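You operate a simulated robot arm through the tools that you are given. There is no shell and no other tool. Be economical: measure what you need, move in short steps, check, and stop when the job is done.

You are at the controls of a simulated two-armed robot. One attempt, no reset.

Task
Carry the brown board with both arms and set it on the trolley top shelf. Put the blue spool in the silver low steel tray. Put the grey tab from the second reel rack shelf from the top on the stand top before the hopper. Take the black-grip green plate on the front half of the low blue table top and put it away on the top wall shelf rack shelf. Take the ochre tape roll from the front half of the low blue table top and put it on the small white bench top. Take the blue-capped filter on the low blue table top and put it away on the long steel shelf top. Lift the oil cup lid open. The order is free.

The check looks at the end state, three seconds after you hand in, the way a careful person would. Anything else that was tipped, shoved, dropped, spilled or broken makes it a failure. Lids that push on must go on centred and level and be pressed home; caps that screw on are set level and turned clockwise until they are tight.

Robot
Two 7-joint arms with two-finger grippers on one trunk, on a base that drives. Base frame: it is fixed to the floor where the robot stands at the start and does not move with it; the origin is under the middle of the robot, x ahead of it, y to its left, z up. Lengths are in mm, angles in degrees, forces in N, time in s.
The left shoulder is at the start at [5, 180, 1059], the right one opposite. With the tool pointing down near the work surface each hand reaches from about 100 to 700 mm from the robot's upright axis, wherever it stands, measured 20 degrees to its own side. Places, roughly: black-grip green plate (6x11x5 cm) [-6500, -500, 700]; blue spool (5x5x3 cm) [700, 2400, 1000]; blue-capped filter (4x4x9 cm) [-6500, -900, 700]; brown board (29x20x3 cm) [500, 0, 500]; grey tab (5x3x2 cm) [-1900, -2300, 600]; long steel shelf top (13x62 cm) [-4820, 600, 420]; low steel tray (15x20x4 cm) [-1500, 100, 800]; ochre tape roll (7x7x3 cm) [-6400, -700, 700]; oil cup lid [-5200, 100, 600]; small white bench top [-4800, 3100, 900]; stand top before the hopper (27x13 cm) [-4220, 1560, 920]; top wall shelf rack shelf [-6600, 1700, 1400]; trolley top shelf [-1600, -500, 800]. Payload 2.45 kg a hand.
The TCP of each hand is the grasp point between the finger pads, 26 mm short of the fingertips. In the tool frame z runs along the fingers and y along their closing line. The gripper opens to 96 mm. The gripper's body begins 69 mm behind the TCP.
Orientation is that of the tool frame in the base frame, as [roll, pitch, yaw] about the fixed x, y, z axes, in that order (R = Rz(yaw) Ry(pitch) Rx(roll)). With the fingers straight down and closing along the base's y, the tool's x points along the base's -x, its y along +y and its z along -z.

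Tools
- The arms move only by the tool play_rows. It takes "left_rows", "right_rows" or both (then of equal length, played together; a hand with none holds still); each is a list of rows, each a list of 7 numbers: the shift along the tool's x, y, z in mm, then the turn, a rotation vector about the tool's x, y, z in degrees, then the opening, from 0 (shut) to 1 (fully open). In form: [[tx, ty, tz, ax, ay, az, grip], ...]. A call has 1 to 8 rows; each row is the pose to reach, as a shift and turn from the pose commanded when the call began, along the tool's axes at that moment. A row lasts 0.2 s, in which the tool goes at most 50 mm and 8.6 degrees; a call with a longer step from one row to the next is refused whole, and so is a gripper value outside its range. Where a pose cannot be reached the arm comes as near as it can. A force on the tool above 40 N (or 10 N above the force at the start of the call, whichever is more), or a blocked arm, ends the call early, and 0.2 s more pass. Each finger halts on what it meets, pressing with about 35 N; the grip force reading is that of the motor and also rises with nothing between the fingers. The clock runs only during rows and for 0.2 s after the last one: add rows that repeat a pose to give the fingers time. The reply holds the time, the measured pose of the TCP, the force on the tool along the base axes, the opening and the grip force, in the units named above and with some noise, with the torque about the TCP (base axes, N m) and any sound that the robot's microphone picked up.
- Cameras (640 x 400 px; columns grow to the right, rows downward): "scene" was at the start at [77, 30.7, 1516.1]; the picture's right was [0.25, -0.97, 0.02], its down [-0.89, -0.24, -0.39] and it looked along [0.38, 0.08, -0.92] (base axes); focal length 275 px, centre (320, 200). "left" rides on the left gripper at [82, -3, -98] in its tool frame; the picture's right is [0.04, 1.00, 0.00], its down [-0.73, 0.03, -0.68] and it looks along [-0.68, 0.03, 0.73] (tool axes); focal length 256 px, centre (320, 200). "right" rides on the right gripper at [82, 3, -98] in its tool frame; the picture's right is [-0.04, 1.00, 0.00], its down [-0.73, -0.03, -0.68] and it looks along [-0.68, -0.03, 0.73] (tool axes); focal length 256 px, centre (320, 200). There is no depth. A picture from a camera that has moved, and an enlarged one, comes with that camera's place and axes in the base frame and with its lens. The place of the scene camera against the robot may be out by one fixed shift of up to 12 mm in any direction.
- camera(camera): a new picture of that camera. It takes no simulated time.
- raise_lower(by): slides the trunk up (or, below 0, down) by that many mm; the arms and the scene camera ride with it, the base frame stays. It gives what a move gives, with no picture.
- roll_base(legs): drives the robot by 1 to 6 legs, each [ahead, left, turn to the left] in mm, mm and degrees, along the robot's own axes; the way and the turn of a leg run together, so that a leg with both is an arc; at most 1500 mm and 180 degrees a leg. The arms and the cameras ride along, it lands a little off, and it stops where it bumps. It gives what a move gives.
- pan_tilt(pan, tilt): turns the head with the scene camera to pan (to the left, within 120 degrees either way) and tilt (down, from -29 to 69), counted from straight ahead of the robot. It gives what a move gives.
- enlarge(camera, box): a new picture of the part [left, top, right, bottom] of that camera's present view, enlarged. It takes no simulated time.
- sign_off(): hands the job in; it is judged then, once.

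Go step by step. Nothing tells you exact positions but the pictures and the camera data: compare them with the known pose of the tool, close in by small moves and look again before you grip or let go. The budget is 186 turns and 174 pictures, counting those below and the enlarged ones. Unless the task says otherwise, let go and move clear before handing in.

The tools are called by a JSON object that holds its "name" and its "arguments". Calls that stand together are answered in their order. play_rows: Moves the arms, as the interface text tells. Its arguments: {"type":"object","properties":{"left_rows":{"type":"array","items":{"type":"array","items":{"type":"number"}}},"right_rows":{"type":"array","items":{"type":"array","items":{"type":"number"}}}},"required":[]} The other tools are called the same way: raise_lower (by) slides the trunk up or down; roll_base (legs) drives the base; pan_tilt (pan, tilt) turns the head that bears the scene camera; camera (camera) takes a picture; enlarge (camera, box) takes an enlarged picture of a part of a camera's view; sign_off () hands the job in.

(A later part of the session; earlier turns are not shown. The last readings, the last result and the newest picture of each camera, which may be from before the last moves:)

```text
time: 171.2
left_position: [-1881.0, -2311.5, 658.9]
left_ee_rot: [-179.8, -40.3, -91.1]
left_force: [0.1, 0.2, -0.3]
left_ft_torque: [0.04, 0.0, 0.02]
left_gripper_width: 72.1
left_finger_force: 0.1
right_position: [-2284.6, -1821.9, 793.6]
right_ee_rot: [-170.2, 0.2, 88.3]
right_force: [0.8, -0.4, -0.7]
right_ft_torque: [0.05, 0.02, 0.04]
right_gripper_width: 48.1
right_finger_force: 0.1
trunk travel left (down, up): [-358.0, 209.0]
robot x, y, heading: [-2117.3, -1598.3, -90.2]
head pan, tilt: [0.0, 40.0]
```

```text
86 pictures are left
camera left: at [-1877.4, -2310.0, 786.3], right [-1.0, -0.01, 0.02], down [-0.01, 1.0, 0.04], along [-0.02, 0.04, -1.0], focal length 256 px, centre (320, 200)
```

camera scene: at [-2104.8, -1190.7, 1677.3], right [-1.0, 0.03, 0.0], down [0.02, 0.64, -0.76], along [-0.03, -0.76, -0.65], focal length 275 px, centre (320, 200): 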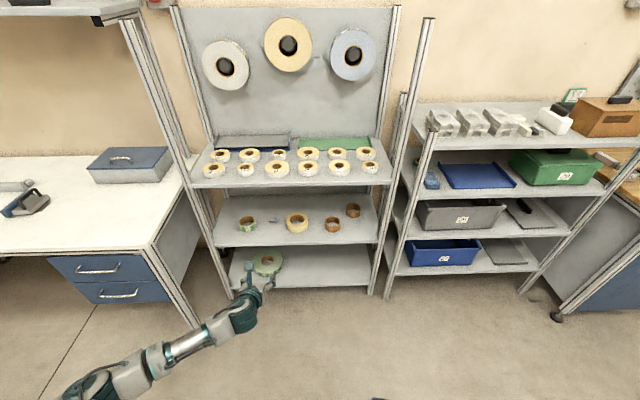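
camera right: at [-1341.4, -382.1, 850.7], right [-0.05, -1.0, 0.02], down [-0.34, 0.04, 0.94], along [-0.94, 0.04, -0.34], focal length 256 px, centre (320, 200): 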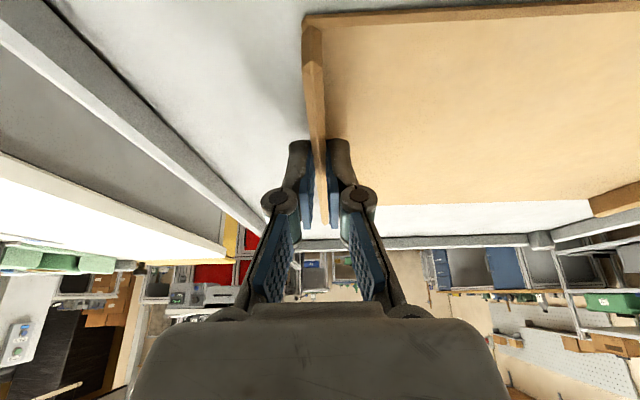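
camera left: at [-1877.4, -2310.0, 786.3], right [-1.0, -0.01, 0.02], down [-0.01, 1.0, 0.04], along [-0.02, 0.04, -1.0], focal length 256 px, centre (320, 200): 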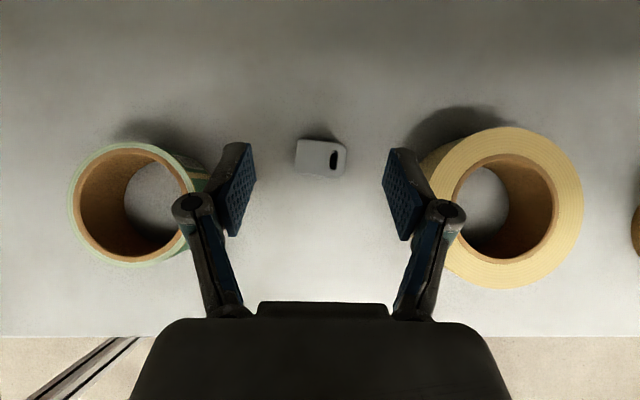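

The arm is near its limit, so I'll lower the trunk by 75 mm instead and look again.

{"name": "raise_lower", "arguments": {"by": -75}}

{"name": "camera", "arguments": {"camera": "left"}}

```text
time: 172.2
left_position: [-1876.3, -2304.5, 576.4]
left_ee_rot: [-179.2, -39.7, -91.2]
left_force: [12.1, 9.7, 35.3]
left_ft_torque: [0.18, -1.23, 0.36]
left_gripper_width: 31.3
left_finger_force: 16.7
right_position: [-2289.5, -1814.3, 723.7]
right_ee_rot: [-169.4, 0.3, 88.9]
right_force: [0.2, -0.6, -0.2]
right_ft_torque: [0.05, 0.01, 0.0]
right_gripper_width: 48.1
right_finger_force: 0.1
trunk travel left (down, up): [-288.0, 279.0]
robot x, y, heading: [-2118.8, -1598.3, -90.1]
head pan, tilt: [0.0, 40.0]
stopped: the force on the tool passed its limit at 47 N (the readings are from after the stop); the commanded pose is now the measured one
```

```text
85 pictures are left
camera left: at [-1874.3, -2305.0, 704.4], right [-1.0, -0.02, 0.02], down [-0.02, 1.0, 0.05], along [-0.02, 0.05, -1.0], focal length 256 px, centre (320, 200)
```

left: 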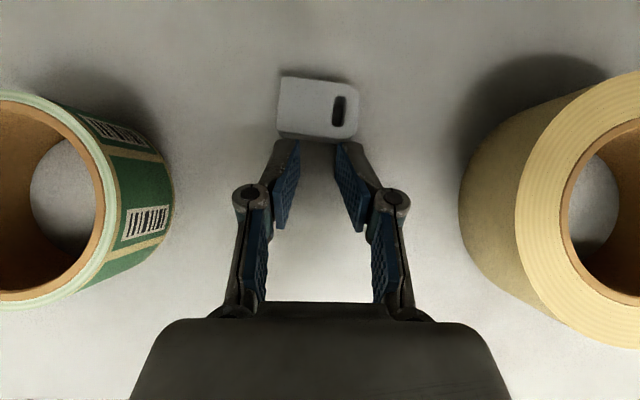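

The fingertips touched the shelf (so its top is near z≈545) and folded in slightly. I'll lift 14 mm, reopen, then move forward over the tab.

{"name": "play_rows", "arguments": {"left_rows": [[9, 0, -11, 0, 0, 0, 0.75], [9, 0, -11, 0, 0, 0, 0.75], [9, 0, -11, 0, 0, 0, 0.75], [23, 1, 1, 0, 0, 0, 0.75], [37, 2, 12, 0, 0, 0, 0.75], [37, 2, 12, 0, 0, 0, 0.75]]}}

{"name": "camera", "arguments": {"camera": "left"}}

```text
time: 173.6
left_position: [-1886.7, -2321.1, 588.3]
left_ee_rot: [-179.8, -38.9, -91.0]
left_force: [-0.6, -0.2, 0.5]
left_ft_torque: [-0.02, 0.04, -0.01]
left_gripper_width: 71.8
left_finger_force: 0.1
left hand out of reach, approached as far as the arm can: row 1, 4, 5, 6
right_position: [-2288.8, -1818.1, 722.4]
right_ee_rot: [-169.4, 0.0, 88.8]
right_force: [1.0, 0.0, -0.5]
right_ft_torque: [0.0, -0.02, 0.01]
right_gripper_width: 47.7
right_finger_force: 0.0
trunk travel left (down, up): [-288.0, 279.0]
robot x, y, heading: [-2119.2, -1597.7, -90.4]
head pan, tilt: [0.0, 40.0]
```

```text
84 pictures are left
camera left: at [-1883.1, -2323.8, 716.0], right [-1.0, -0.01, 0.02], down [-0.01, 1.0, 0.07], along [-0.02, 0.07, -1.0], focal length 256 px, centre (320, 200)
```

left: 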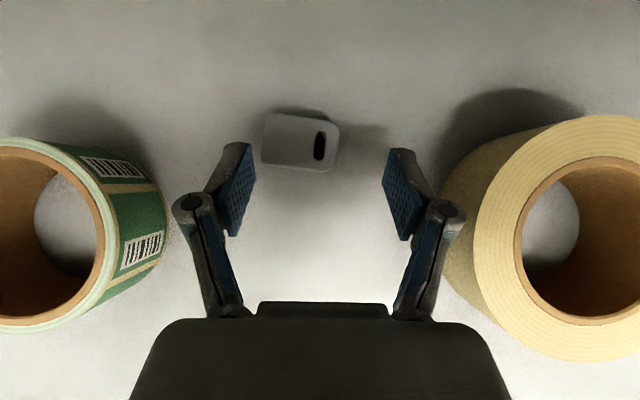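

The tab is slightly left and ahead of the pads. I'll nudge the base forward 28 mm and left 10 mm.

{"name": "roll_base", "arguments": {"legs": [[28, 10, 0]]}}

{"name": "camera", "arguments": {"camera": "left"}}

```text
time: 174.4
left_position: [-1880.1, -2349.9, 591.2]
left_ee_rot: [-179.6, -39.0, -91.2]
left_force: [-0.2, 0.9, -0.2]
left_ft_torque: [-0.03, 0.01, -0.01]
left_gripper_width: 72.0
left_finger_force: 0.0
right_position: [-2279.7, -1844.0, 722.1]
right_ee_rot: [-169.6, -0.3, 88.8]
right_force: [-0.6, 0.5, 0.3]
right_ft_torque: [0.03, -0.01, -0.01]
right_gripper_width: 48.1
right_finger_force: 0.1
trunk travel left (down, up): [-288.0, 279.0]
robot x, y, heading: [-2112.5, -1627.3, -90.2]
head pan, tilt: [0.0, 40.0]
```

```text
83 pictures are left
camera left: at [-1876.8, -2351.3, 717.7], right [-1.0, -0.01, 0.02], down [-0.01, 1.0, 0.07], along [-0.02, 0.07, -1.0], focal length 256 px, centre (320, 200)
```

left: 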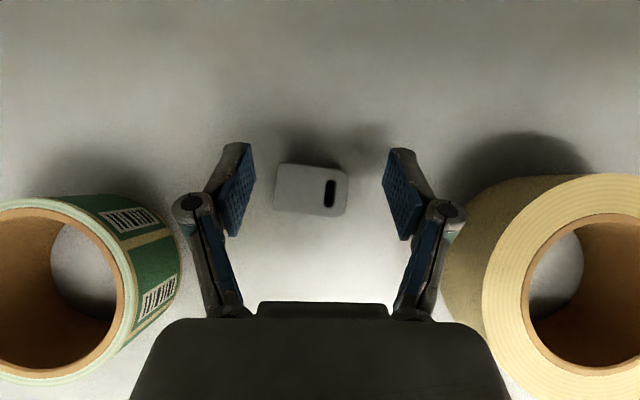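

Tab sits between the pads. I'll lower about 10 mm and close.

{"name": "play_rows", "arguments": {"left_rows": [[-5, -2, 3, 0, 0, 0, 0.75], [-9, -4, 5, 0, 0, 0, 0.75], [-9, -4, 5, 0, 0, 0, 0.6], [-9, -4, 5, 0, 0, 0, 0.45], [-9, -4, 5, 0, 0, 0, 0.3], [-9, -4, 5, 0, 0, 0, 0.3]]}}

{"name": "camera", "arguments": {"camera": "left"}}

```text
time: 175.8
left_position: [-1874.7, -2345.9, 582.8]
left_ee_rot: [-179.7, -39.0, -91.1]
left_force: [0.0, 0.0, 0.4]
left_ft_torque: [0.01, 0.04, -0.02]
left_gripper_width: 42.3
left_finger_force: 35.2
left hand out of reach, approached as far as the arm can: row 2, 3, 4
right_position: [-2278.4, -1843.8, 723.4]
right_ee_rot: [-169.5, -0.1, 88.8]
right_force: [0.1, 0.8, -0.5]
right_ft_torque: [-0.02, 0.02, -0.01]
right_gripper_width: 48.1
right_finger_force: 0.0
trunk travel left (down, up): [-288.0, 279.0]
robot x, y, heading: [-2107.9, -1625.8, -90.1]
head pan, tilt: [0.0, 40.0]
```

```text
82 pictures are left
camera left: at [-1872.3, -2347.4, 710.7], right [-1.0, -0.01, 0.02], down [-0.01, 1.0, 0.07], along [-0.02, 0.07, -1.0], focal length 256 px, centre (320, 200)
```

left: 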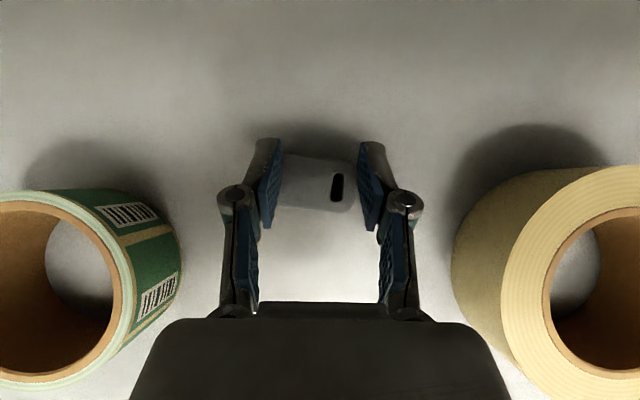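

The tab is gripped (42 mm, firm). I'll lift it, check it, and back out.

{"name": "play_rows", "arguments": {"left_rows": [[10, 0, -12, 0, 0, 0, 0.3], [20, 0, -25, 0, 0, 0, 0.3], [35, 0, -42, 0, 0, 0, 0.3], [40, 0, -50, 0, 0, 0, 0.3]]}}

{"name": "camera", "arguments": {"camera": "left"}}

{"name": "roll_base", "arguments": {"legs": [[-400, 0, 0]]}}

```text
time: 176.8
left_position: [-1877.2, -2346.0, 644.8]
left_ee_rot: [-179.8, -39.1, -91.2]
left_force: [0.8, -0.2, 0.4]
left_ft_torque: [-0.01, -0.02, -0.03]
left_gripper_width: 42.2
left_finger_force: 34.9
right_position: [-2281.4, -1842.1, 722.1]
right_ee_rot: [-169.6, -0.1, 88.8]
right_force: [-0.5, -0.3, -0.1]
right_ft_torque: [0.0, -0.03, -0.01]
right_gripper_width: 48.3
right_finger_force: 0.1
trunk travel left (down, up): [-288.0, 279.0]
robot x, y, heading: [-2113.4, -1627.8, -90.3]
head pan, tilt: [0.0, 40.0]
```

```text
81 pictures are left
camera left: at [-1873.1, -2347.3, 772.8], right [-1.0, -0.01, 0.02], down [-0.01, 1.0, 0.06], along [-0.02, 0.06, -1.0], focal length 256 px, centre (320, 200)
```

left: 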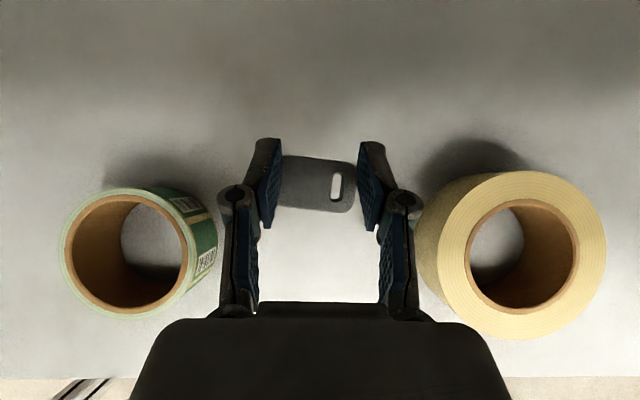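

```text
time: 179.3
left_position: [-1871.7, -1945.1, 644.8]
left_ee_rot: [-179.6, -39.2, -91.0]
left_force: [-0.2, -0.2, -0.1]
left_ft_torque: [-0.02, -0.02, 0.0]
left_gripper_width: 42.2
left_finger_force: 35.0
right_position: [-2279.5, -1443.9, 722.4]
right_ee_rot: [-169.6, 0.0, 89.1]
right_force: [0.2, 0.0, -0.2]
right_ft_torque: [0.0, 0.01, 0.01]
right_gripper_width: 48.0
right_finger_force: 0.0
trunk travel left (down, up): [-288.0, 279.0]
robot x, y, heading: [-2111.9, -1227.5, -89.9]
head pan, tilt: [0.0, 40.0]
```

Out with the tab. I'll raise the trunk a bit, turn to face west and look over the machine area.

{"name": "raise_lower", "arguments": {"by": 150}}

{"name": "roll_base", "arguments": {"legs": [[0, 0, -90]]}}

{"name": "pan_tilt", "arguments": {"pan": 0, "tilt": 20}}

{"name": "camera", "arguments": {"camera": "scene"}}

{"name": "pan_tilt", "arguments": {"pan": -60, "tilt": 20}}

{"name": "camera", "arguments": {"camera": "scene"}}

```text
time: 181.0
left_position: [-1872.8, -1945.4, 795.4]
left_ee_rot: [-179.5, -39.1, -91.1]
left_force: [-0.1, 0.0, -0.4]
left_ft_torque: [-0.03, 0.01, -0.01]
left_gripper_width: 41.9
left_finger_force: 35.4
right_position: [-2294.0, -1446.1, 873.0]
right_ee_rot: [-167.1, 0.5, 90.0]
right_force: [0.2, -0.3, 0.6]
right_ft_torque: [-0.02, 0.01, -0.02]
right_gripper_width: 48.2
right_finger_force: 0.1
trunk travel left (down, up): [-438.0, 129.0]
robot x, y, heading: [-2107.5, -1227.2, -90.0]
head pan, tilt: [0.0, 40.0]
```

```text
time: 185.2
left_position: [-2827.2, -1463.9, 796.4]
left_ee_rot: [-179.6, -39.2, 178.9]
left_force: [-0.1, 0.0, 0.6]
left_ft_torque: [0.01, 0.01, -0.01]
left_gripper_width: 42.3
left_finger_force: 35.4
right_position: [-2324.5, -1043.3, 871.3]
right_ee_rot: [-167.2, 0.2, 0.1]
right_force: [0.2, -0.7, -0.8]
right_ft_torque: [-0.02, 0.0, -0.02]
right_gripper_width: 48.0
right_finger_force: 0.0
trunk travel left (down, up): [-438.0, 129.0]
robot x, y, heading: [-2110.7, -1226.7, 179.6]
head pan, tilt: [0.0, 40.0]
```

```text
time: 186.1
left_position: [-2825.6, -1464.4, 795.8]
left_ee_rot: [-179.6, -39.3, 178.9]
left_force: [-0.1, 0.4, 0.6]
left_ft_torque: [0.0, -0.02, 0.0]
left_gripper_width: 42.1
left_finger_force: 35.2
right_position: [-2324.3, -1042.6, 871.9]
right_ee_rot: [-166.9, 0.3, 0.2]
right_force: [-0.9, 0.6, -0.7]
right_ft_torque: [0.0, -0.03, -0.02]
right_gripper_width: 48.1
right_finger_force: 0.1
trunk travel left (down, up): [-438.0, 129.0]
robot x, y, heading: [-2110.2, -1223.8, 179.9]
head pan, tilt: [0.0, 20.0]
```

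```text
80 pictures are left
camera scene: at [-2186.3, -1236.2, 1788.9], right [0.0, 1.0, 0.0], down [0.35, 0.0, -0.94], along [-0.94, 0.0, -0.35], focal length 275 px, centre (320, 200)
```

scene: 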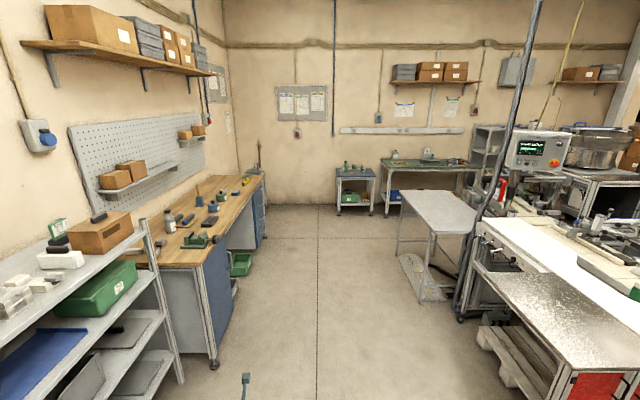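

```text
time: 187.4
left_position: [-2827.7, -1463.6, 796.8]
left_ee_rot: [-179.7, -39.3, 178.9]
left_force: [0.1, 0.5, -0.6]
left_ft_torque: [-0.01, -0.02, 0.0]
left_gripper_width: 41.8
left_finger_force: 35.4
right_position: [-2324.3, -1042.8, 871.8]
right_ee_rot: [-166.9, 0.2, 0.3]
right_force: [0.6, 0.8, 0.0]
right_ft_torque: [0.01, 0.01, -0.01]
right_gripper_width: 47.9
right_finger_force: 0.0
trunk travel left (down, up): [-438.0, 129.0]
robot x, y, heading: [-2109.1, -1229.6, 180.0]
head pan, tilt: [-60.0, 20.0]
```

```text
79 pictures are left
camera scene: at [-2139.8, -1155.5, 1789.1], right [0.87, 0.5, 0.0], down [0.17, -0.3, -0.94], along [-0.47, 0.81, -0.34], focal length 275 px, centre (320, 200)
```

scene: 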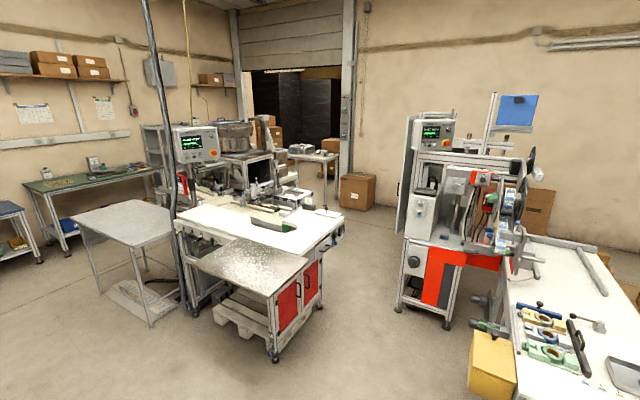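

I'll enlarge the region where the stand before the hopper should be.

{"name": "enlarge", "arguments": {"camera": "scene", "box": [160, 100, 360, 225]}}

```text
3.20 times, centred on (260, 162) of scene
camera zoom: at [-2139.8, -1155.5, 1789.1], right [0.87, 0.5, 0.0], down [0.17, -0.3, -0.94], along [-0.47, 0.81, -0.34], focal length 880 px, centre (512, 320)
```

zoom: 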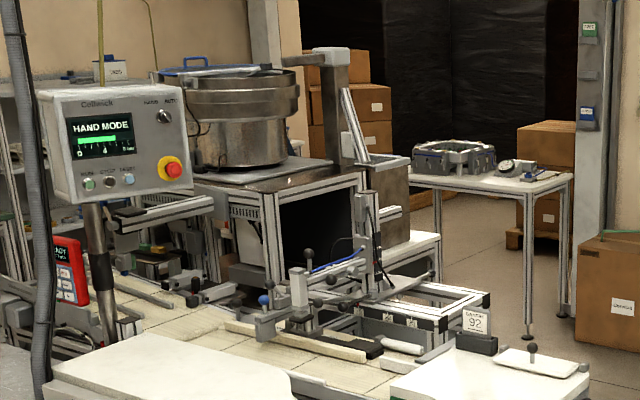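

The stand is on the machine's north side and the east gap looks too narrow, so I'll go by the west aisle. I'll drive west along y≈-1000 and look again.

{"name": "roll_base", "arguments": {"legs": [[1500, -100, 0], [1500, -100, 0], [250, 0, 0]]}}

{"name": "pan_tilt", "arguments": {"pan": -75, "tilt": 25}}

{"name": "camera", "arguments": {"camera": "scene"}}

{"name": "pan_tilt", "arguments": {"pan": -5, "tilt": 35}}

{"name": "camera", "arguments": {"camera": "scene"}}

```text
refused: leg 1 is longer than a leg can be; nothing moved
```

```text
time: 188.2
left_position: [-2827.1, -1463.9, 797.0]
left_ee_rot: [-179.6, -39.3, 178.8]
left_force: [-0.1, 0.8, 0.6]
left_ft_torque: [0.02, 0.02, -0.01]
left_gripper_width: 42.1
left_finger_force: 35.0
right_position: [-2323.6, -1042.7, 871.4]
right_ee_rot: [-166.8, 0.2, 0.2]
right_force: [0.5, -0.1, -0.3]
right_ft_torque: [0.0, -0.01, 0.01]
right_gripper_width: 48.0
right_finger_force: 0.0
trunk travel left (down, up): [-438.0, 129.0]
robot x, y, heading: [-2110.5, -1225.0, 179.9]
head pan, tilt: [-75.0, 25.0]
```

```text
77 pictures are left
camera scene: at [-2117.0, -1147.2, 1781.2], right [0.97, 0.26, 0.0], down [0.11, -0.41, -0.91], along [-0.23, 0.88, -0.42], focal length 275 px, centre (320, 200)
```

scene: 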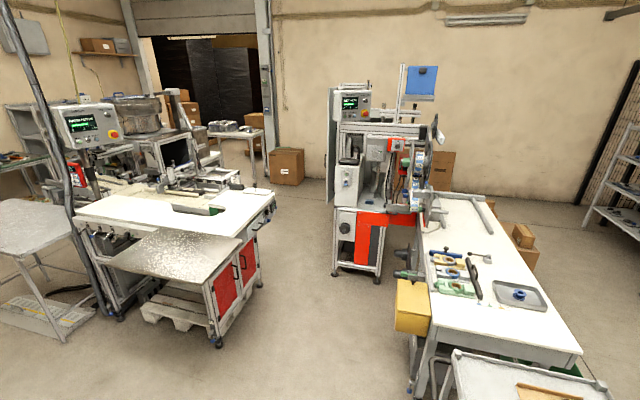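

```text
time: 189.6
left_position: [-2826.9, -1463.6, 798.4]
left_ee_rot: [-179.6, -39.3, 179.0]
left_force: [-0.8, 0.2, 0.0]
left_ft_torque: [-0.02, 0.01, 0.01]
left_gripper_width: 42.0
left_finger_force: 35.0
right_position: [-2323.3, -1043.5, 872.4]
right_ee_rot: [-166.9, 0.4, 0.2]
right_force: [1.0, 0.3, 0.3]
right_ft_torque: [0.0, -0.03, 0.02]
right_gripper_width: 47.9
right_finger_force: 0.0
trunk travel left (down, up): [-438.0, 129.0]
robot x, y, heading: [-2110.5, -1229.9, 179.8]
head pan, tilt: [-5.0, 35.0]
```

```text
76 pictures are left
camera scene: at [-2180.9, -1228.4, 1765.1], right [0.09, 1.0, 0.0], down [0.57, -0.05, -0.82], along [-0.81, 0.07, -0.58], focal length 275 px, centre (320, 200)
```

scene: 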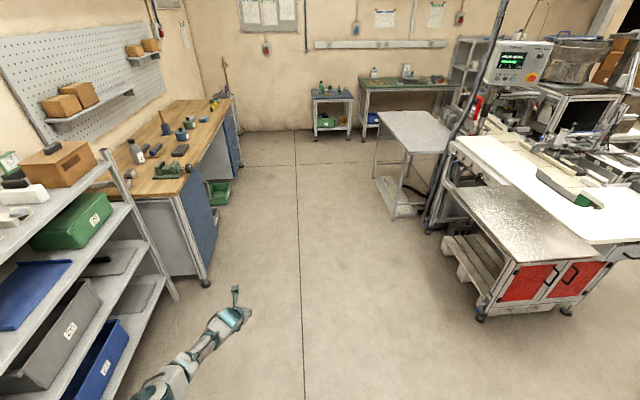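

The single leg was slightly too long; I'll resend with shorter legs. The aisle west is clear.

{"name": "roll_base", "arguments": {"legs": [[1480, -90, 0], [1480, -90, 0], [300, 0, 0]]}}

{"name": "pan_tilt", "arguments": {"pan": -80, "tilt": 25}}

{"name": "camera", "arguments": {"camera": "scene"}}

{"name": "pan_tilt", "arguments": {"pan": -25, "tilt": 30}}

{"name": "camera", "arguments": {"camera": "scene"}}

```text
time: 205.3
left_position: [-6039.3, -1276.2, 798.0]
left_ee_rot: [-179.6, -39.3, 178.9]
left_force: [0.0, 0.5, -1.0]
left_ft_torque: [0.0, -0.03, -0.01]
left_gripper_width: 42.2
left_finger_force: 35.2
right_position: [-5532.2, -855.2, 870.7]
right_ee_rot: [-166.9, 0.0, 0.2]
right_force: [0.8, -0.5, 0.2]
right_ft_torque: [0.01, 0.02, -0.02]
right_gripper_width: 48.1
right_finger_force: 0.0
trunk travel left (down, up): [-438.0, 129.0]
robot x, y, heading: [-5320.9, -1039.9, 179.9]
head pan, tilt: [-5.0, 35.0]
```

```text
time: 206.8
left_position: [-6038.9, -1274.8, 797.7]
left_ee_rot: [-179.6, -39.4, 178.7]
left_force: [-0.2, -0.6, -0.2]
left_ft_torque: [-0.01, -0.01, 0.02]
left_gripper_width: 41.9
left_finger_force: 35.0
right_position: [-5531.4, -856.1, 870.4]
right_ee_rot: [-167.0, 0.0, 0.3]
right_force: [0.3, -0.7, 0.3]
right_ft_torque: [0.02, 0.0, 0.03]
right_gripper_width: 47.6
right_finger_force: 0.1
trunk travel left (down, up): [-438.0, 129.0]
robot x, y, heading: [-5322.3, -1037.6, 179.3]
head pan, tilt: [-80.0, 25.0]
```

```text
75 pictures are left
camera scene: at [-5320.7, -958.5, 1781.2], right [0.99, 0.17, 0.0], down [0.07, -0.42, -0.91], along [-0.15, 0.89, -0.42], focal length 275 px, centre (320, 200)
```

scene: 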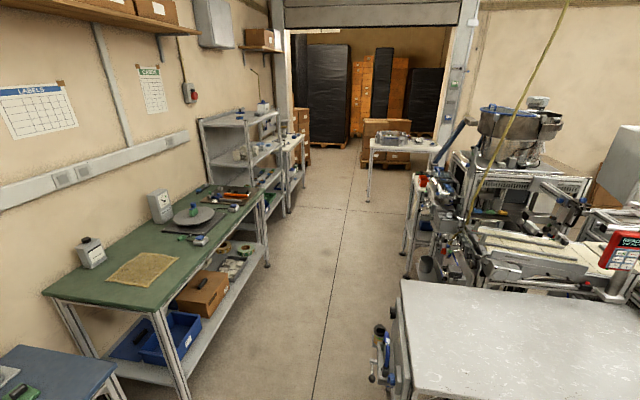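

```text
time: 208.0
left_position: [-6039.0, -1274.6, 799.0]
left_ee_rot: [-179.7, -39.3, 178.7]
left_force: [0.6, -1.0, 0.5]
left_ft_torque: [-0.02, 0.02, 0.05]
left_gripper_width: 42.1
left_finger_force: 35.1
right_position: [-5531.4, -855.2, 871.8]
right_ee_rot: [-167.0, 0.1, 0.2]
right_force: [-0.1, -0.5, 0.0]
right_ft_torque: [-0.03, -0.04, -0.01]
right_gripper_width: 47.9
right_finger_force: 0.1
trunk travel left (down, up): [-438.0, 129.0]
robot x, y, heading: [-5322.5, -1041.3, 179.9]
head pan, tilt: [-25.0, 30.0]
```

```text
74 pictures are left
camera scene: at [-5386.9, -1010.7, 1773.0], right [0.43, 0.9, 0.0], down [0.45, -0.21, -0.87], along [-0.78, 0.37, -0.5], focal length 275 px, centre (320, 200)
```

scene: 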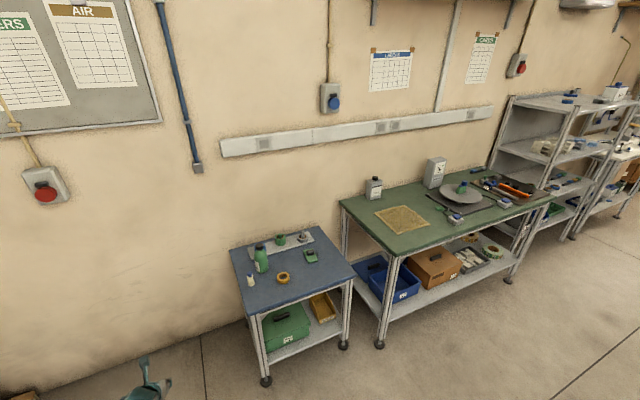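

I can see the low blue table with its items and the aisle north. I'll enlarge the blue table.

{"name": "enlarge", "arguments": {"camera": "scene", "box": [220, 220, 370, 314]}}

{"name": "enlarge", "arguments": {"camera": "scene", "box": [480, 60, 640, 160]}}

```text
4.26 times, centred on (295, 267) of scene
camera zoom: at [-5386.9, -1010.7, 1773.0], right [0.43, 0.9, 0.0], down [0.45, -0.21, -0.87], along [-0.78, 0.37, -0.5], focal length 1170 px, centre (426, -85)
```

zoom: 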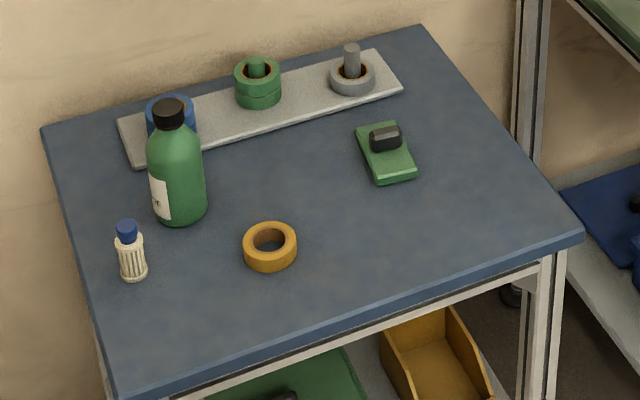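

```text
4.00 times, centred on (560, 110) of scene
camera zoom: at [-5386.9, -1010.7, 1773.0], right [0.43, 0.9, 0.0], down [0.45, -0.21, -0.87], along [-0.78, 0.37, -0.5], focal length 1099 px, centre (-640, 560)
```

zoom: 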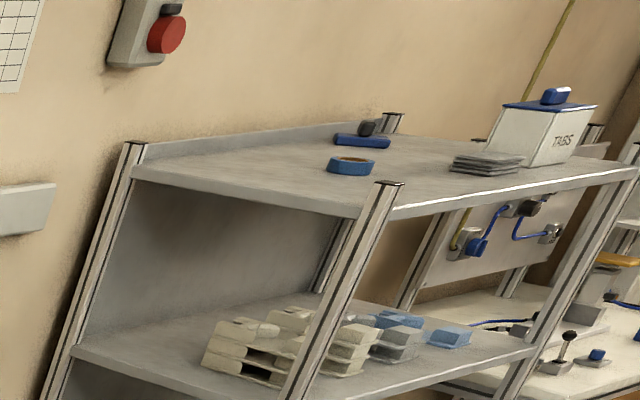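

Items on the blue table: filter ≈(-6431,-901), tape ≈(-6396,-740), green plate ≈(-6476,-552), top z≈700. I'll keep the tab in the left hand pulled back, straighten the right hand forward for the tape, and drive to the table.

{"name": "play_rows", "arguments": {"left_rows": [[-22, 0, -30, 0, 0, 0, 0.3], [-44, 0, -60, 0, 0, 0, 0.3], [-66, 0, -88, 0, 0, 0, 0.3], [-88, 0, -116, 0, 0, 0, 0.3], [-110, 0, -145, 0, 0, 0, 0.3], [-132, 0, -174, 0, 0, 0, 0.3], [-156, 0, -204, 0, 0, 0, 0.3]], "right_rows": [[-40, 0, 0, -2, 0, 0, 0.7], [-80, 0, 0, -4, 0, 0, 0.8], [-120, 0, 0, -6, 0, 0, 0.9], [-165, 0, 0, -8, 0, 0, 1], [-210, 0, 0, -10, 0, 0, 1], [-250, 0, 0, -12, 0, 0, 1], [-290, 0, 0, -13, 0, 0, 1]]}}

{"name": "roll_base", "arguments": {"legs": [[430, -90, 0]]}}

{"name": "raise_lower", "arguments": {"by": -60}}

{"name": "camera", "arguments": {"camera": "right"}}

```text
time: 208.8
left_position: [-5930.6, -1276.7, 826.3]
left_ee_rot: [-179.5, -39.5, 178.7]
left_force: [0.5, 0.1, -0.6]
left_ft_torque: [0.0, 0.01, 0.0]
left_gripper_width: 42.1
left_finger_force: 35.1
right_position: [-5556.9, -847.5, 818.8]
right_ee_rot: [-171.6, -11.5, 0.2]
right_force: [0.3, 0.1, -0.5]
right_ft_torque: [-0.01, 0.04, -0.05]
right_gripper_width: 95.8
right_finger_force: 0.0
trunk travel left (down, up): [-438.0, 129.0]
robot x, y, heading: [-5321.8, -1040.0, 179.7]
head pan, tilt: [-25.0, 30.0]
stopped in row 4 (right hand): the arm was blocked; the commanded pose is now the measured one
```

```text
time: 211.5
left_position: [-6352.5, -1183.5, 824.7]
left_ee_rot: [-179.6, -39.5, 178.5]
left_force: [0.4, -0.4, -1.0]
left_ft_torque: [0.0, -0.02, -0.01]
left_gripper_width: 41.9
left_finger_force: 35.4
right_position: [-5974.7, -755.5, 815.3]
right_ee_rot: [-171.5, -12.1, 0.2]
right_force: [-0.2, -0.2, -0.1]
right_ft_torque: [0.05, -0.02, 0.01]
right_gripper_width: 96.1
right_finger_force: 0.1
trunk travel left (down, up): [-438.0, 129.0]
robot x, y, heading: [-5744.5, -945.2, 179.9]
head pan, tilt: [-25.0, 30.0]
```

```text
time: 212.5
left_position: [-6351.5, -1181.5, 762.9]
left_ee_rot: [-179.5, -39.6, 178.6]
left_force: [-0.1, 0.6, -0.2]
left_ft_torque: [0.0, 0.01, -0.02]
left_gripper_width: 42.0
left_finger_force: 34.8
right_position: [-5970.8, -746.0, 748.1]
right_ee_rot: [-170.2, -12.8, 0.4]
right_force: [0.4, 0.4, -0.3]
right_ft_torque: [-0.01, 0.03, 0.0]
right_gripper_width: 96.1
right_finger_force: 0.2
trunk travel left (down, up): [-378.0, 189.0]
robot x, y, heading: [-5738.7, -948.9, 179.7]
head pan, tilt: [-25.0, 30.0]
```

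```text
71 pictures are left
camera right: at [-5912.1, -764.6, 859.2], right [0.01, -0.98, -0.17], down [-0.86, -0.09, 0.49], along [-0.5, 0.15, -0.85], focal length 256 px, centre (320, 200)
```

right: 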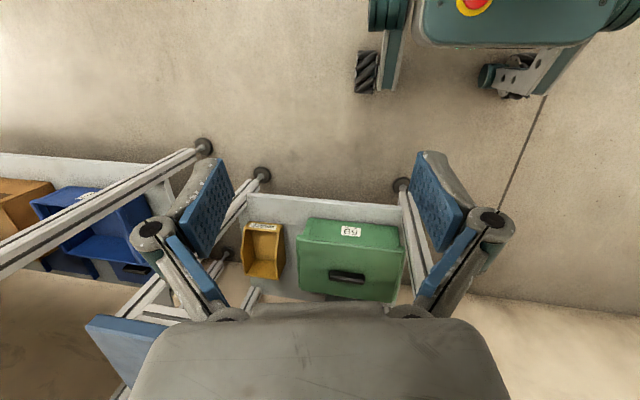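

The right arm was hampered in its present posture. I'll try again raising it while moving forward and levelling it.

{"name": "play_rows", "arguments": {"right_rows": [[-10, 0, -25, -2, -2, 0, 1], [-25, 0, -50, -4, -4, 0, 1], [-50, 0, -75, -6, -7, 0, 1], [-80, 0, -95, -8, -10, 0, 1], [-110, 0, -109, -10, -13, 0, 1], [-145, 0, -113, -10, -13, 0, 1], [-180, 0, -120, -10, -13, 0, 1]]}}

{"name": "pan_tilt", "arguments": {"pan": -20, "tilt": 62}}

{"name": "camera", "arguments": {"camera": "scene"}}

```text
time: 214.1
left_position: [-6353.0, -1182.6, 764.2]
left_ee_rot: [-179.5, -39.6, 178.6]
left_force: [-1.3, 0.6, 0.4]
left_ft_torque: [0.0, 0.01, 0.01]
left_gripper_width: 41.9
left_finger_force: 34.3
right_position: [-6174.1, -761.8, 812.5]
right_ee_rot: [179.9, 0.0, 0.6]
right_force: [-0.9, -0.1, 0.2]
right_ft_torque: [0.01, -0.02, 0.01]
right_gripper_width: 96.3
right_finger_force: 0.0
right hand out of reach, approached as far as the arm can: row 1, 2, 3, 4, 5, 6, 7
trunk travel left (down, up): [-378.0, 189.0]
robot x, y, heading: [-5743.3, -947.3, 179.4]
head pan, tilt: [-25.0, 30.0]
```

```text
time: 215.1
left_position: [-6352.0, -1181.9, 764.9]
left_ee_rot: [-179.5, -39.4, 178.6]
left_force: [-1.4, 0.1, -0.4]
left_ft_torque: [0.0, 0.01, 0.0]
left_gripper_width: 42.3
left_finger_force: 34.9
right_position: [-6176.5, -760.9, 816.1]
right_ee_rot: [179.8, 0.5, 0.5]
right_force: [0.4, -0.2, -0.9]
right_ft_torque: [0.03, 0.02, -0.02]
right_gripper_width: 96.0
right_finger_force: 0.1
trunk travel left (down, up): [-378.0, 189.0]
robot x, y, heading: [-5743.8, -951.5, 179.7]
head pan, tilt: [-20.0, 62.0]
```

```text
70 pictures are left
camera scene: at [-5800.0, -934.9, 1668.7], right [0.35, 0.94, 0.0], down [0.83, -0.31, -0.47], along [-0.44, 0.16, -0.88], focal length 275 px, centre (320, 200)
```

scene: 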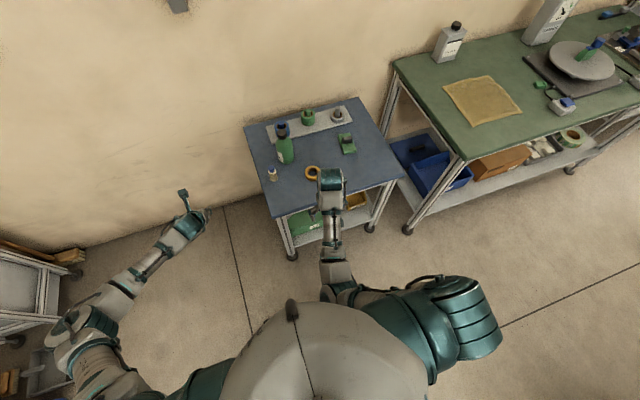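

The right hand is now level in front of the table. I'll drive 100 mm nearer and extend over the tape.

{"name": "roll_base", "arguments": {"legs": [[100, 0, 0]]}}

{"name": "play_rows", "arguments": {"right_rows": [[-35, 2, 0, 0, 0, 0, 1], [-70, 4, 0, 0, 0, 0, 1], [-90, 6, 0, 0, 0, 0, 1], [-90, 6, 0, 0, 0, 0, 1]]}}

{"name": "camera", "arguments": {"camera": "right"}}

```text
time: 216.2
left_position: [-6453.8, -1181.1, 765.5]
left_ee_rot: [-179.4, -39.4, 178.5]
left_force: [0.3, 0.5, 0.0]
left_ft_torque: [-0.01, -0.01, -0.03]
left_gripper_width: 42.0
left_finger_force: 35.2
right_position: [-6277.7, -759.8, 817.3]
right_ee_rot: [179.9, 0.7, 0.5]
right_force: [0.8, 0.1, -0.6]
right_ft_torque: [0.01, 0.01, 0.02]
right_gripper_width: 95.9
right_finger_force: 0.1
trunk travel left (down, up): [-378.0, 189.0]
robot x, y, heading: [-5845.2, -951.8, 180.0]
head pan, tilt: [-20.0, 62.0]
```

```text
time: 217.2
left_position: [-6451.9, -1180.8, 767.0]
left_ee_rot: [-179.4, -39.5, 178.5]
left_force: [0.0, 0.3, 0.3]
left_ft_torque: [0.01, 0.02, 0.01]
left_gripper_width: 42.2
left_finger_force: 35.2
right_position: [-6366.5, -766.1, 819.3]
right_ee_rot: [179.8, 0.7, 0.5]
right_force: [0.7, 0.0, 0.0]
right_ft_torque: [-0.05, -0.01, 0.04]
right_gripper_width: 96.1
right_finger_force: 0.1
trunk travel left (down, up): [-378.0, 189.0]
robot x, y, heading: [-5844.7, -945.6, 179.7]
head pan, tilt: [-20.0, 62.0]
```

```text
69 pictures are left
camera right: at [-6283.9, -768.7, 914.8], right [-0.03, -1.0, 0.0], down [-0.72, 0.02, 0.69], along [-0.69, 0.02, -0.73], focal length 256 px, centre (320, 200)
```

right: 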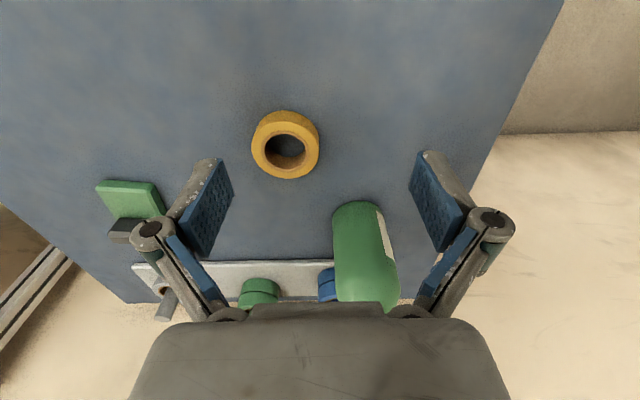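

The tape is at about (-6404, -735). I'll centre over it and come down partway.

{"name": "play_rows", "arguments": {"right_rows": [[-20, -16, 0, 0, 0, 0, 1], [-38, -31, 0, 0, 0, 0, 1], [-38, -31, 25, 0, 0, 0, 1], [-38, -31, 45, 0, 0, 0, 1], [-38, -31, 45, 0, 0, 0, 1]]}}

{"name": "camera", "arguments": {"camera": "right"}}

```text
time: 218.4
left_position: [-6451.9, -1181.2, 767.1]
left_ee_rot: [-179.4, -39.6, 178.5]
left_force: [-1.6, 0.3, 0.0]
left_ft_torque: [0.01, -0.01, -0.02]
left_gripper_width: 42.1
left_finger_force: 35.3
right_position: [-6403.3, -736.6, 774.3]
right_ee_rot: [180.0, 0.8, 0.5]
right_force: [0.1, -0.4, -0.2]
right_ft_torque: [0.04, -0.01, -0.01]
right_gripper_width: 95.9
right_finger_force: 0.1
trunk travel left (down, up): [-378.0, 189.0]
robot x, y, heading: [-5844.6, -946.9, 179.5]
head pan, tilt: [-20.0, 62.0]
```

```text
68 pictures are left
camera right: at [-6321.9, -738.5, 869.5], right [-0.03, -1.0, 0.0], down [-0.72, 0.02, 0.69], along [-0.69, 0.02, -0.73], focal length 256 px, centre (320, 200)
```

right: 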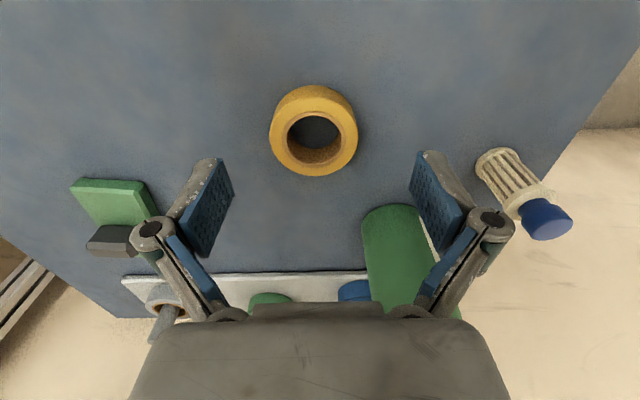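

The tape centre works out to (-6411, -732), z≈698. I'll adjust and descend around it.

{"name": "play_rows", "arguments": {"right_rows": [[-8, -4, 15, 0, 0, 0, 1], [-8, -4, 32, 0, 0, 0, 1], [-8, -4, 46, 0, 0, 0, 1], [-8, -4, 55, 0, 0, 0, 1], [-8, -4, 55, 0, 0, 0, 1]]}}

{"name": "camera", "arguments": {"camera": "right"}}

```text
time: 219.6
left_position: [-6451.9, -1179.6, 766.2]
left_ee_rot: [-179.4, -39.7, 178.5]
left_force: [0.2, 1.1, -1.2]
left_ft_torque: [0.01, 0.0, -0.02]
left_gripper_width: 41.9
left_finger_force: 35.6
right_position: [-6414.1, -731.0, 719.3]
right_ee_rot: [179.9, 0.6, 0.5]
right_force: [-0.1, 0.0, 0.0]
right_ft_torque: [0.0, 0.01, -0.03]
right_gripper_width: 95.8
right_finger_force: 0.1
trunk travel left (down, up): [-378.0, 189.0]
robot x, y, heading: [-5843.6, -946.4, 179.7]
head pan, tilt: [-20.0, 62.0]
```

```text
67 pictures are left
camera right: at [-6331.2, -733.9, 815.6], right [-0.03, -1.0, 0.0], down [-0.72, 0.02, 0.69], along [-0.69, 0.02, -0.73], focal length 256 px, centre (320, 200)
```

right: 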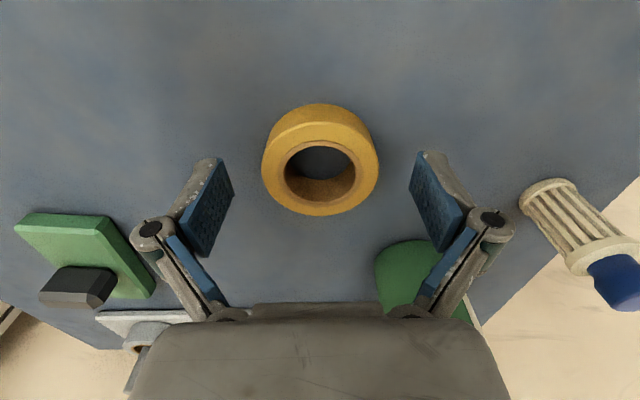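

Aligned; closing on the tape.

{"name": "play_rows", "arguments": {"right_rows": [[2, 0, 3, 0, 0, 0, 0.9], [2, 0, 3, 0, 0, 0, 0.7], [2, 0, 3, 0, 0, 0, 0.5], [2, 0, 3, 0, 0, 0, 0.4], [2, 0, -10, 0, 0, 0, 0.4], [2, 0, -35, 0, 0, 0, 0.4], [2, 0, -75, 0, 0, 0, 0.4], [2, 0, -115, 0, 0, 0, 0.4]]}}

{"name": "camera", "arguments": {"camera": "right"}}

```text
time: 221.4
left_position: [-6452.3, -1180.8, 766.2]
left_ee_rot: [-179.4, -39.6, 178.6]
left_force: [0.4, 0.4, 0.1]
left_ft_torque: [0.0, 0.01, -0.04]
left_gripper_width: 42.1
left_finger_force: 35.2
right_position: [-6409.4, -731.4, 835.0]
right_ee_rot: [179.8, 0.7, 0.5]
right_force: [-0.4, 0.2, -0.2]
right_ft_torque: [-0.02, 0.0, 0.0]
right_gripper_width: 63.8
right_finger_force: 35.3
trunk travel left (down, up): [-378.0, 189.0]
robot x, y, heading: [-5841.6, -947.0, 179.6]
head pan, tilt: [-20.0, 62.0]
```

```text
66 pictures are left
camera right: at [-6328.2, -733.9, 931.3], right [-0.03, -1.0, 0.0], down [-0.73, 0.02, 0.69], along [-0.69, 0.02, -0.73], focal length 256 px, centre (320, 200)
```

right: 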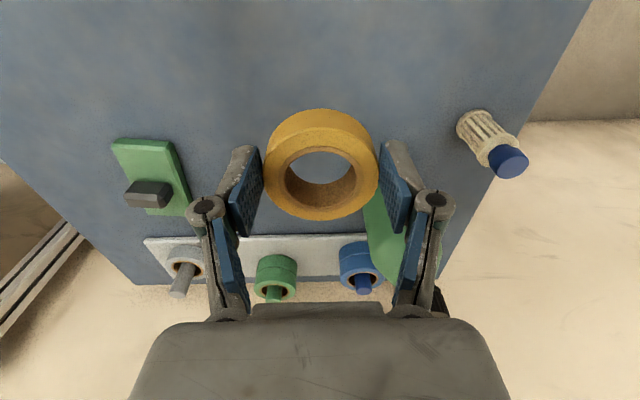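

The tape is in the right hand. I'll back away, raise the trunk, turn north and drive up the aisle at x≈-5720.

{"name": "roll_base", "arguments": {"legs": [[-400, 0, 0], [0, 0, -90], [0, 270, 0], [1400, 0, 0]]}}

{"name": "raise_lower", "arguments": {"by": 120}}

{"name": "pan_tilt", "arguments": {"pan": -55, "tilt": 35}}

{"name": "camera", "arguments": {"camera": "scene"}}

{"name": "pan_tilt", "arguments": {"pan": 0, "tilt": 25}}

{"name": "camera", "arguments": {"camera": "scene"}}

```text
time: 235.9
left_position: [-5938.2, 1080.4, 765.0]
left_ee_rot: [-179.6, -39.6, 88.5]
left_force: [-0.8, -0.2, -0.2]
left_ft_torque: [0.01, -0.03, 0.01]
left_gripper_width: 42.1
left_finger_force: 34.9
right_position: [-5490.4, 1038.5, 835.1]
right_ee_rot: [-179.9, 0.7, -89.6]
right_force: [0.5, 0.2, -0.6]
right_ft_torque: [-0.01, -0.01, -0.01]
right_gripper_width: 64.1
right_finger_force: 34.7
trunk travel left (down, up): [-378.0, 189.0]
robot x, y, heading: [-5705.2, 470.1, 89.8]
head pan, tilt: [-20.0, 62.0]
```

```text
time: 237.4
left_position: [-5936.9, 1079.2, 888.2]
left_ee_rot: [-179.4, -39.8, 88.5]
left_force: [-0.4, -0.4, -0.4]
left_ft_torque: [0.0, 0.02, 0.03]
left_gripper_width: 42.0
left_finger_force: 34.8
right_position: [-5486.8, 1036.2, 955.5]
right_ee_rot: [179.9, 0.9, -89.5]
right_force: [0.4, 0.1, 0.0]
right_ft_torque: [-0.01, 0.01, 0.0]
right_gripper_width: 64.0
right_finger_force: 35.4
trunk travel left (down, up): [-498.0, 69.0]
robot x, y, heading: [-5704.6, 473.9, 89.6]
head pan, tilt: [-20.0, 62.0]
```

```text
time: 238.4
left_position: [-5937.8, 1078.5, 888.6]
left_ee_rot: [-179.4, -39.8, 88.4]
left_force: [-0.3, 0.2, -0.6]
left_ft_torque: [0.0, 0.05, -0.01]
left_gripper_width: 42.5
left_finger_force: 35.1
right_position: [-5488.3, 1035.4, 956.7]
right_ee_rot: [179.8, 1.0, -89.6]
right_force: [0.4, -0.2, -0.3]
right_ft_torque: [-0.01, 0.01, 0.01]
right_gripper_width: 64.3
right_finger_force: 34.9
trunk travel left (down, up): [-498.0, 69.0]
robot x, y, heading: [-5702.3, 470.7, 89.5]
head pan, tilt: [-55.0, 35.0]
```

```text
65 pictures are left
camera scene: at [-5626.0, 503.9, 1825.1], right [0.57, -0.82, 0.0], down [-0.47, -0.33, -0.82], along [0.67, 0.46, -0.58], focal length 275 px, centre (320, 200)
```

scene: 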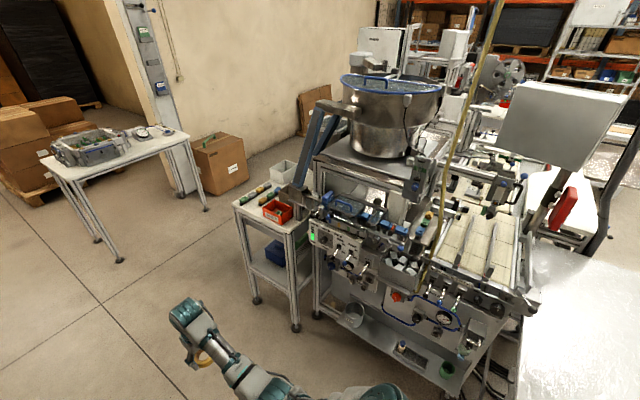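

```text
time: 239.6
left_position: [-5936.7, 1077.4, 887.7]
left_ee_rot: [-179.4, -39.8, 88.4]
left_force: [-0.4, 0.9, 0.2]
left_ft_torque: [-0.02, 0.01, -0.01]
left_gripper_width: 42.0
left_finger_force: 35.1
right_position: [-5487.4, 1035.9, 957.0]
right_ee_rot: [179.9, 0.9, -89.6]
right_force: [-1.4, -0.8, -0.7]
right_ft_torque: [0.03, 0.02, -0.01]
right_gripper_width: 64.1
right_finger_force: 34.9
trunk travel left (down, up): [-498.0, 69.0]
robot x, y, heading: [-5700.8, 471.3, 89.4]
head pan, tilt: [0.0, 25.0]
```

```text
64 pictures are left
camera scene: at [-5697.9, 546.2, 1840.6], right [1.0, -0.01, 0.0], down [0.0, -0.43, -0.9], along [0.01, 0.9, -0.43], focal length 275 px, centre (320, 200)
```

scene: 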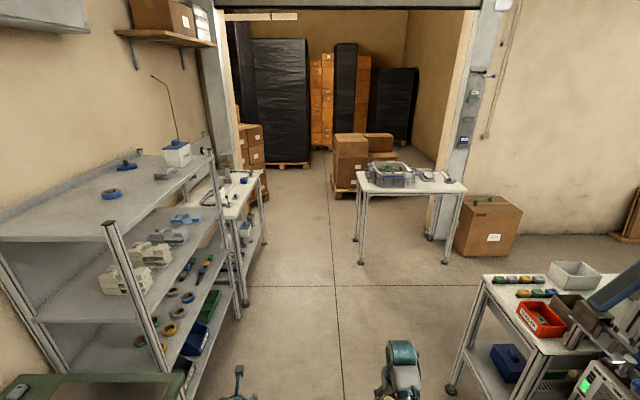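

I'll enlarge the area near the hopper to identify the stand top.

{"name": "enlarge", "arguments": {"camera": "scene", "box": [440, 240, 640, 365]}}

{"name": "pan_tilt", "arguments": {"pan": -52, "tilt": 30}}

{"name": "enlarge", "arguments": {"camera": "scene", "box": [200, 110, 400, 235]}}

```text
3.20 times, centred on (540, 302) of scene
camera zoom: at [-5697.9, 546.2, 1840.6], right [1.0, -0.01, 0.0], down [0.0, -0.43, -0.9], along [0.01, 0.9, -0.43], focal length 880 px, centre (-384, -128)
```

zoom: 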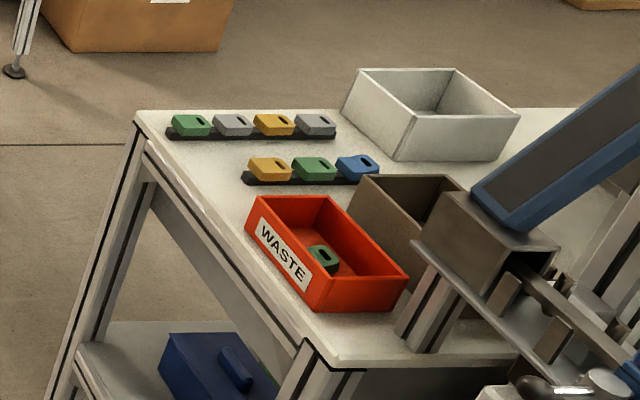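

```text
time: 240.8
left_position: [-5935.7, 1079.2, 888.6]
left_ee_rot: [-179.4, -39.8, 88.4]
left_force: [0.0, -0.2, -0.9]
left_ft_torque: [-0.01, 0.01, -0.03]
left_gripper_width: 42.0
left_finger_force: 35.3
right_position: [-5486.8, 1036.0, 955.4]
right_ee_rot: [179.7, 0.9, -89.5]
right_force: [0.1, -0.1, -1.5]
right_ft_torque: [0.0, -0.01, 0.0]
right_gripper_width: 64.0
right_finger_force: 34.8
trunk travel left (down, up): [-498.0, 69.0]
robot x, y, heading: [-5705.4, 475.3, 89.8]
head pan, tilt: [-52.0, 30.0]
```

```text
3.20 times, centred on (300, 172) of scene
camera zoom: at [-5626.9, 509.2, 1832.9], right [0.61, -0.79, 0.0], down [-0.4, -0.31, -0.87], along [0.69, 0.53, -0.5], focal length 880 px, centre (384, 288)
```

zoom: 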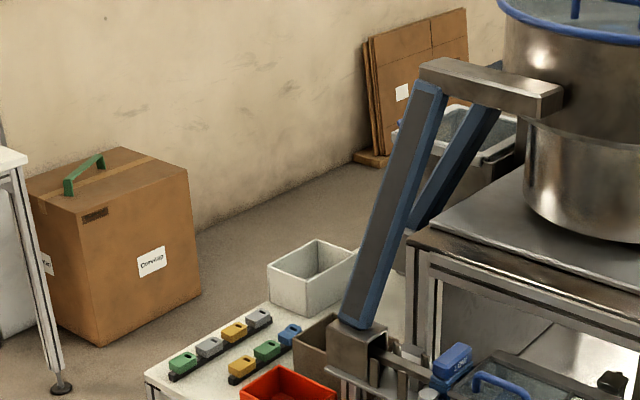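

The stand must lie behind the inclined conveyor, so I need the view from the north. I'll drive north past the cart, turn east and look.

{"name": "roll_base", "arguments": {"legs": [[1480, 0, 0], [220, 0, 0], [0, 0, -90], [650, 0, 0]]}}

{"name": "pan_tilt", "arguments": {"pan": -35, "tilt": 35}}

{"name": "camera", "arguments": {"camera": "scene"}}

```text
time: 256.3
left_position: [-4431.8, 2345.0, 888.4]
left_ee_rot: [-179.3, -39.8, -1.3]
left_force: [-0.6, -0.4, -0.3]
left_ft_torque: [0.03, -0.02, 0.0]
left_gripper_width: 42.4
left_finger_force: 34.8
right_position: [-4472.9, 1895.5, 955.9]
right_ee_rot: [179.8, 0.9, -179.3]
right_force: [-0.3, 0.1, -0.6]
right_ft_torque: [-0.01, 0.02, -0.01]
right_gripper_width: 64.2
right_finger_force: 35.5
trunk travel left (down, up): [-498.0, 69.0]
robot x, y, heading: [-5038.1, 2111.1, -0.4]
head pan, tilt: [-52.0, 30.0]
```

```text
time: 257.1
left_position: [-4433.5, 2345.7, 889.4]
left_ee_rot: [-179.4, -40.0, -1.4]
left_force: [0.3, 0.2, -0.3]
left_ft_torque: [0.02, -0.02, 0.03]
left_gripper_width: 42.3
left_finger_force: 35.3
right_position: [-4474.3, 1897.1, 957.2]
right_ee_rot: [179.8, 0.9, -179.3]
right_force: [-0.5, -0.5, -0.1]
right_ft_torque: [0.0, 0.03, -0.02]
right_gripper_width: 64.1
right_finger_force: 35.0
trunk travel left (down, up): [-498.0, 69.0]
robot x, y, heading: [-5036.1, 2111.6, -0.2]
head pan, tilt: [-35.0, 35.0]
```

```text
61 pictures are left
camera scene: at [-4968.2, 2054.3, 1825.0], right [-0.58, -0.82, 0.0], down [-0.47, 0.33, -0.82], along [0.67, -0.47, -0.58], focal length 275 px, centre (320, 200)
```

scene: 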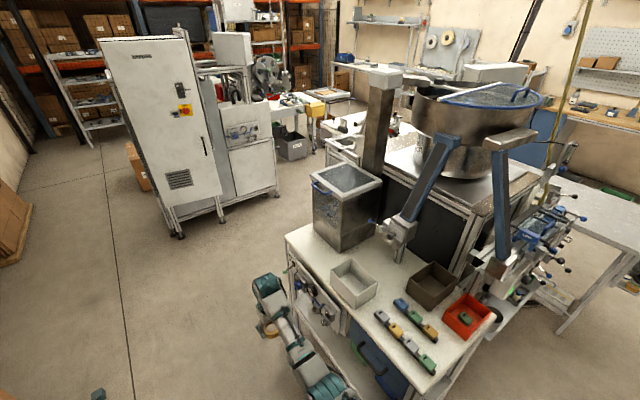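

The hopper stands on this white-topped stand; the free strip before it at about (-4220, 1560) is the target. I'll enlarge it.

{"name": "enlarge", "arguments": {"camera": "scene", "box": [250, 170, 450, 295]}}

```text
3.20 times, centred on (350, 232) of scene
camera zoom: at [-4968.2, 2054.3, 1825.0], right [-0.58, -0.82, 0.0], down [-0.47, 0.33, -0.82], along [0.67, -0.47, -0.58], focal length 880 px, centre (224, 96)
```

zoom: 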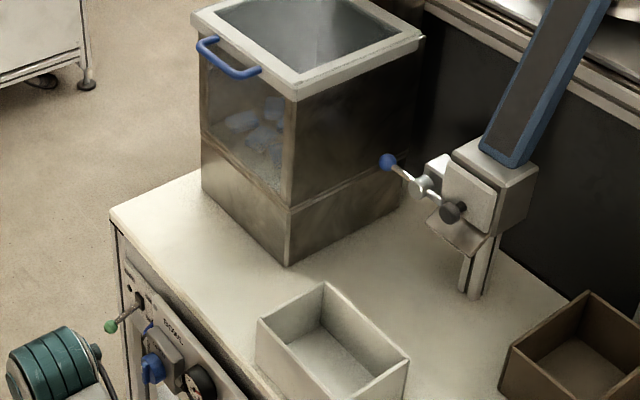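

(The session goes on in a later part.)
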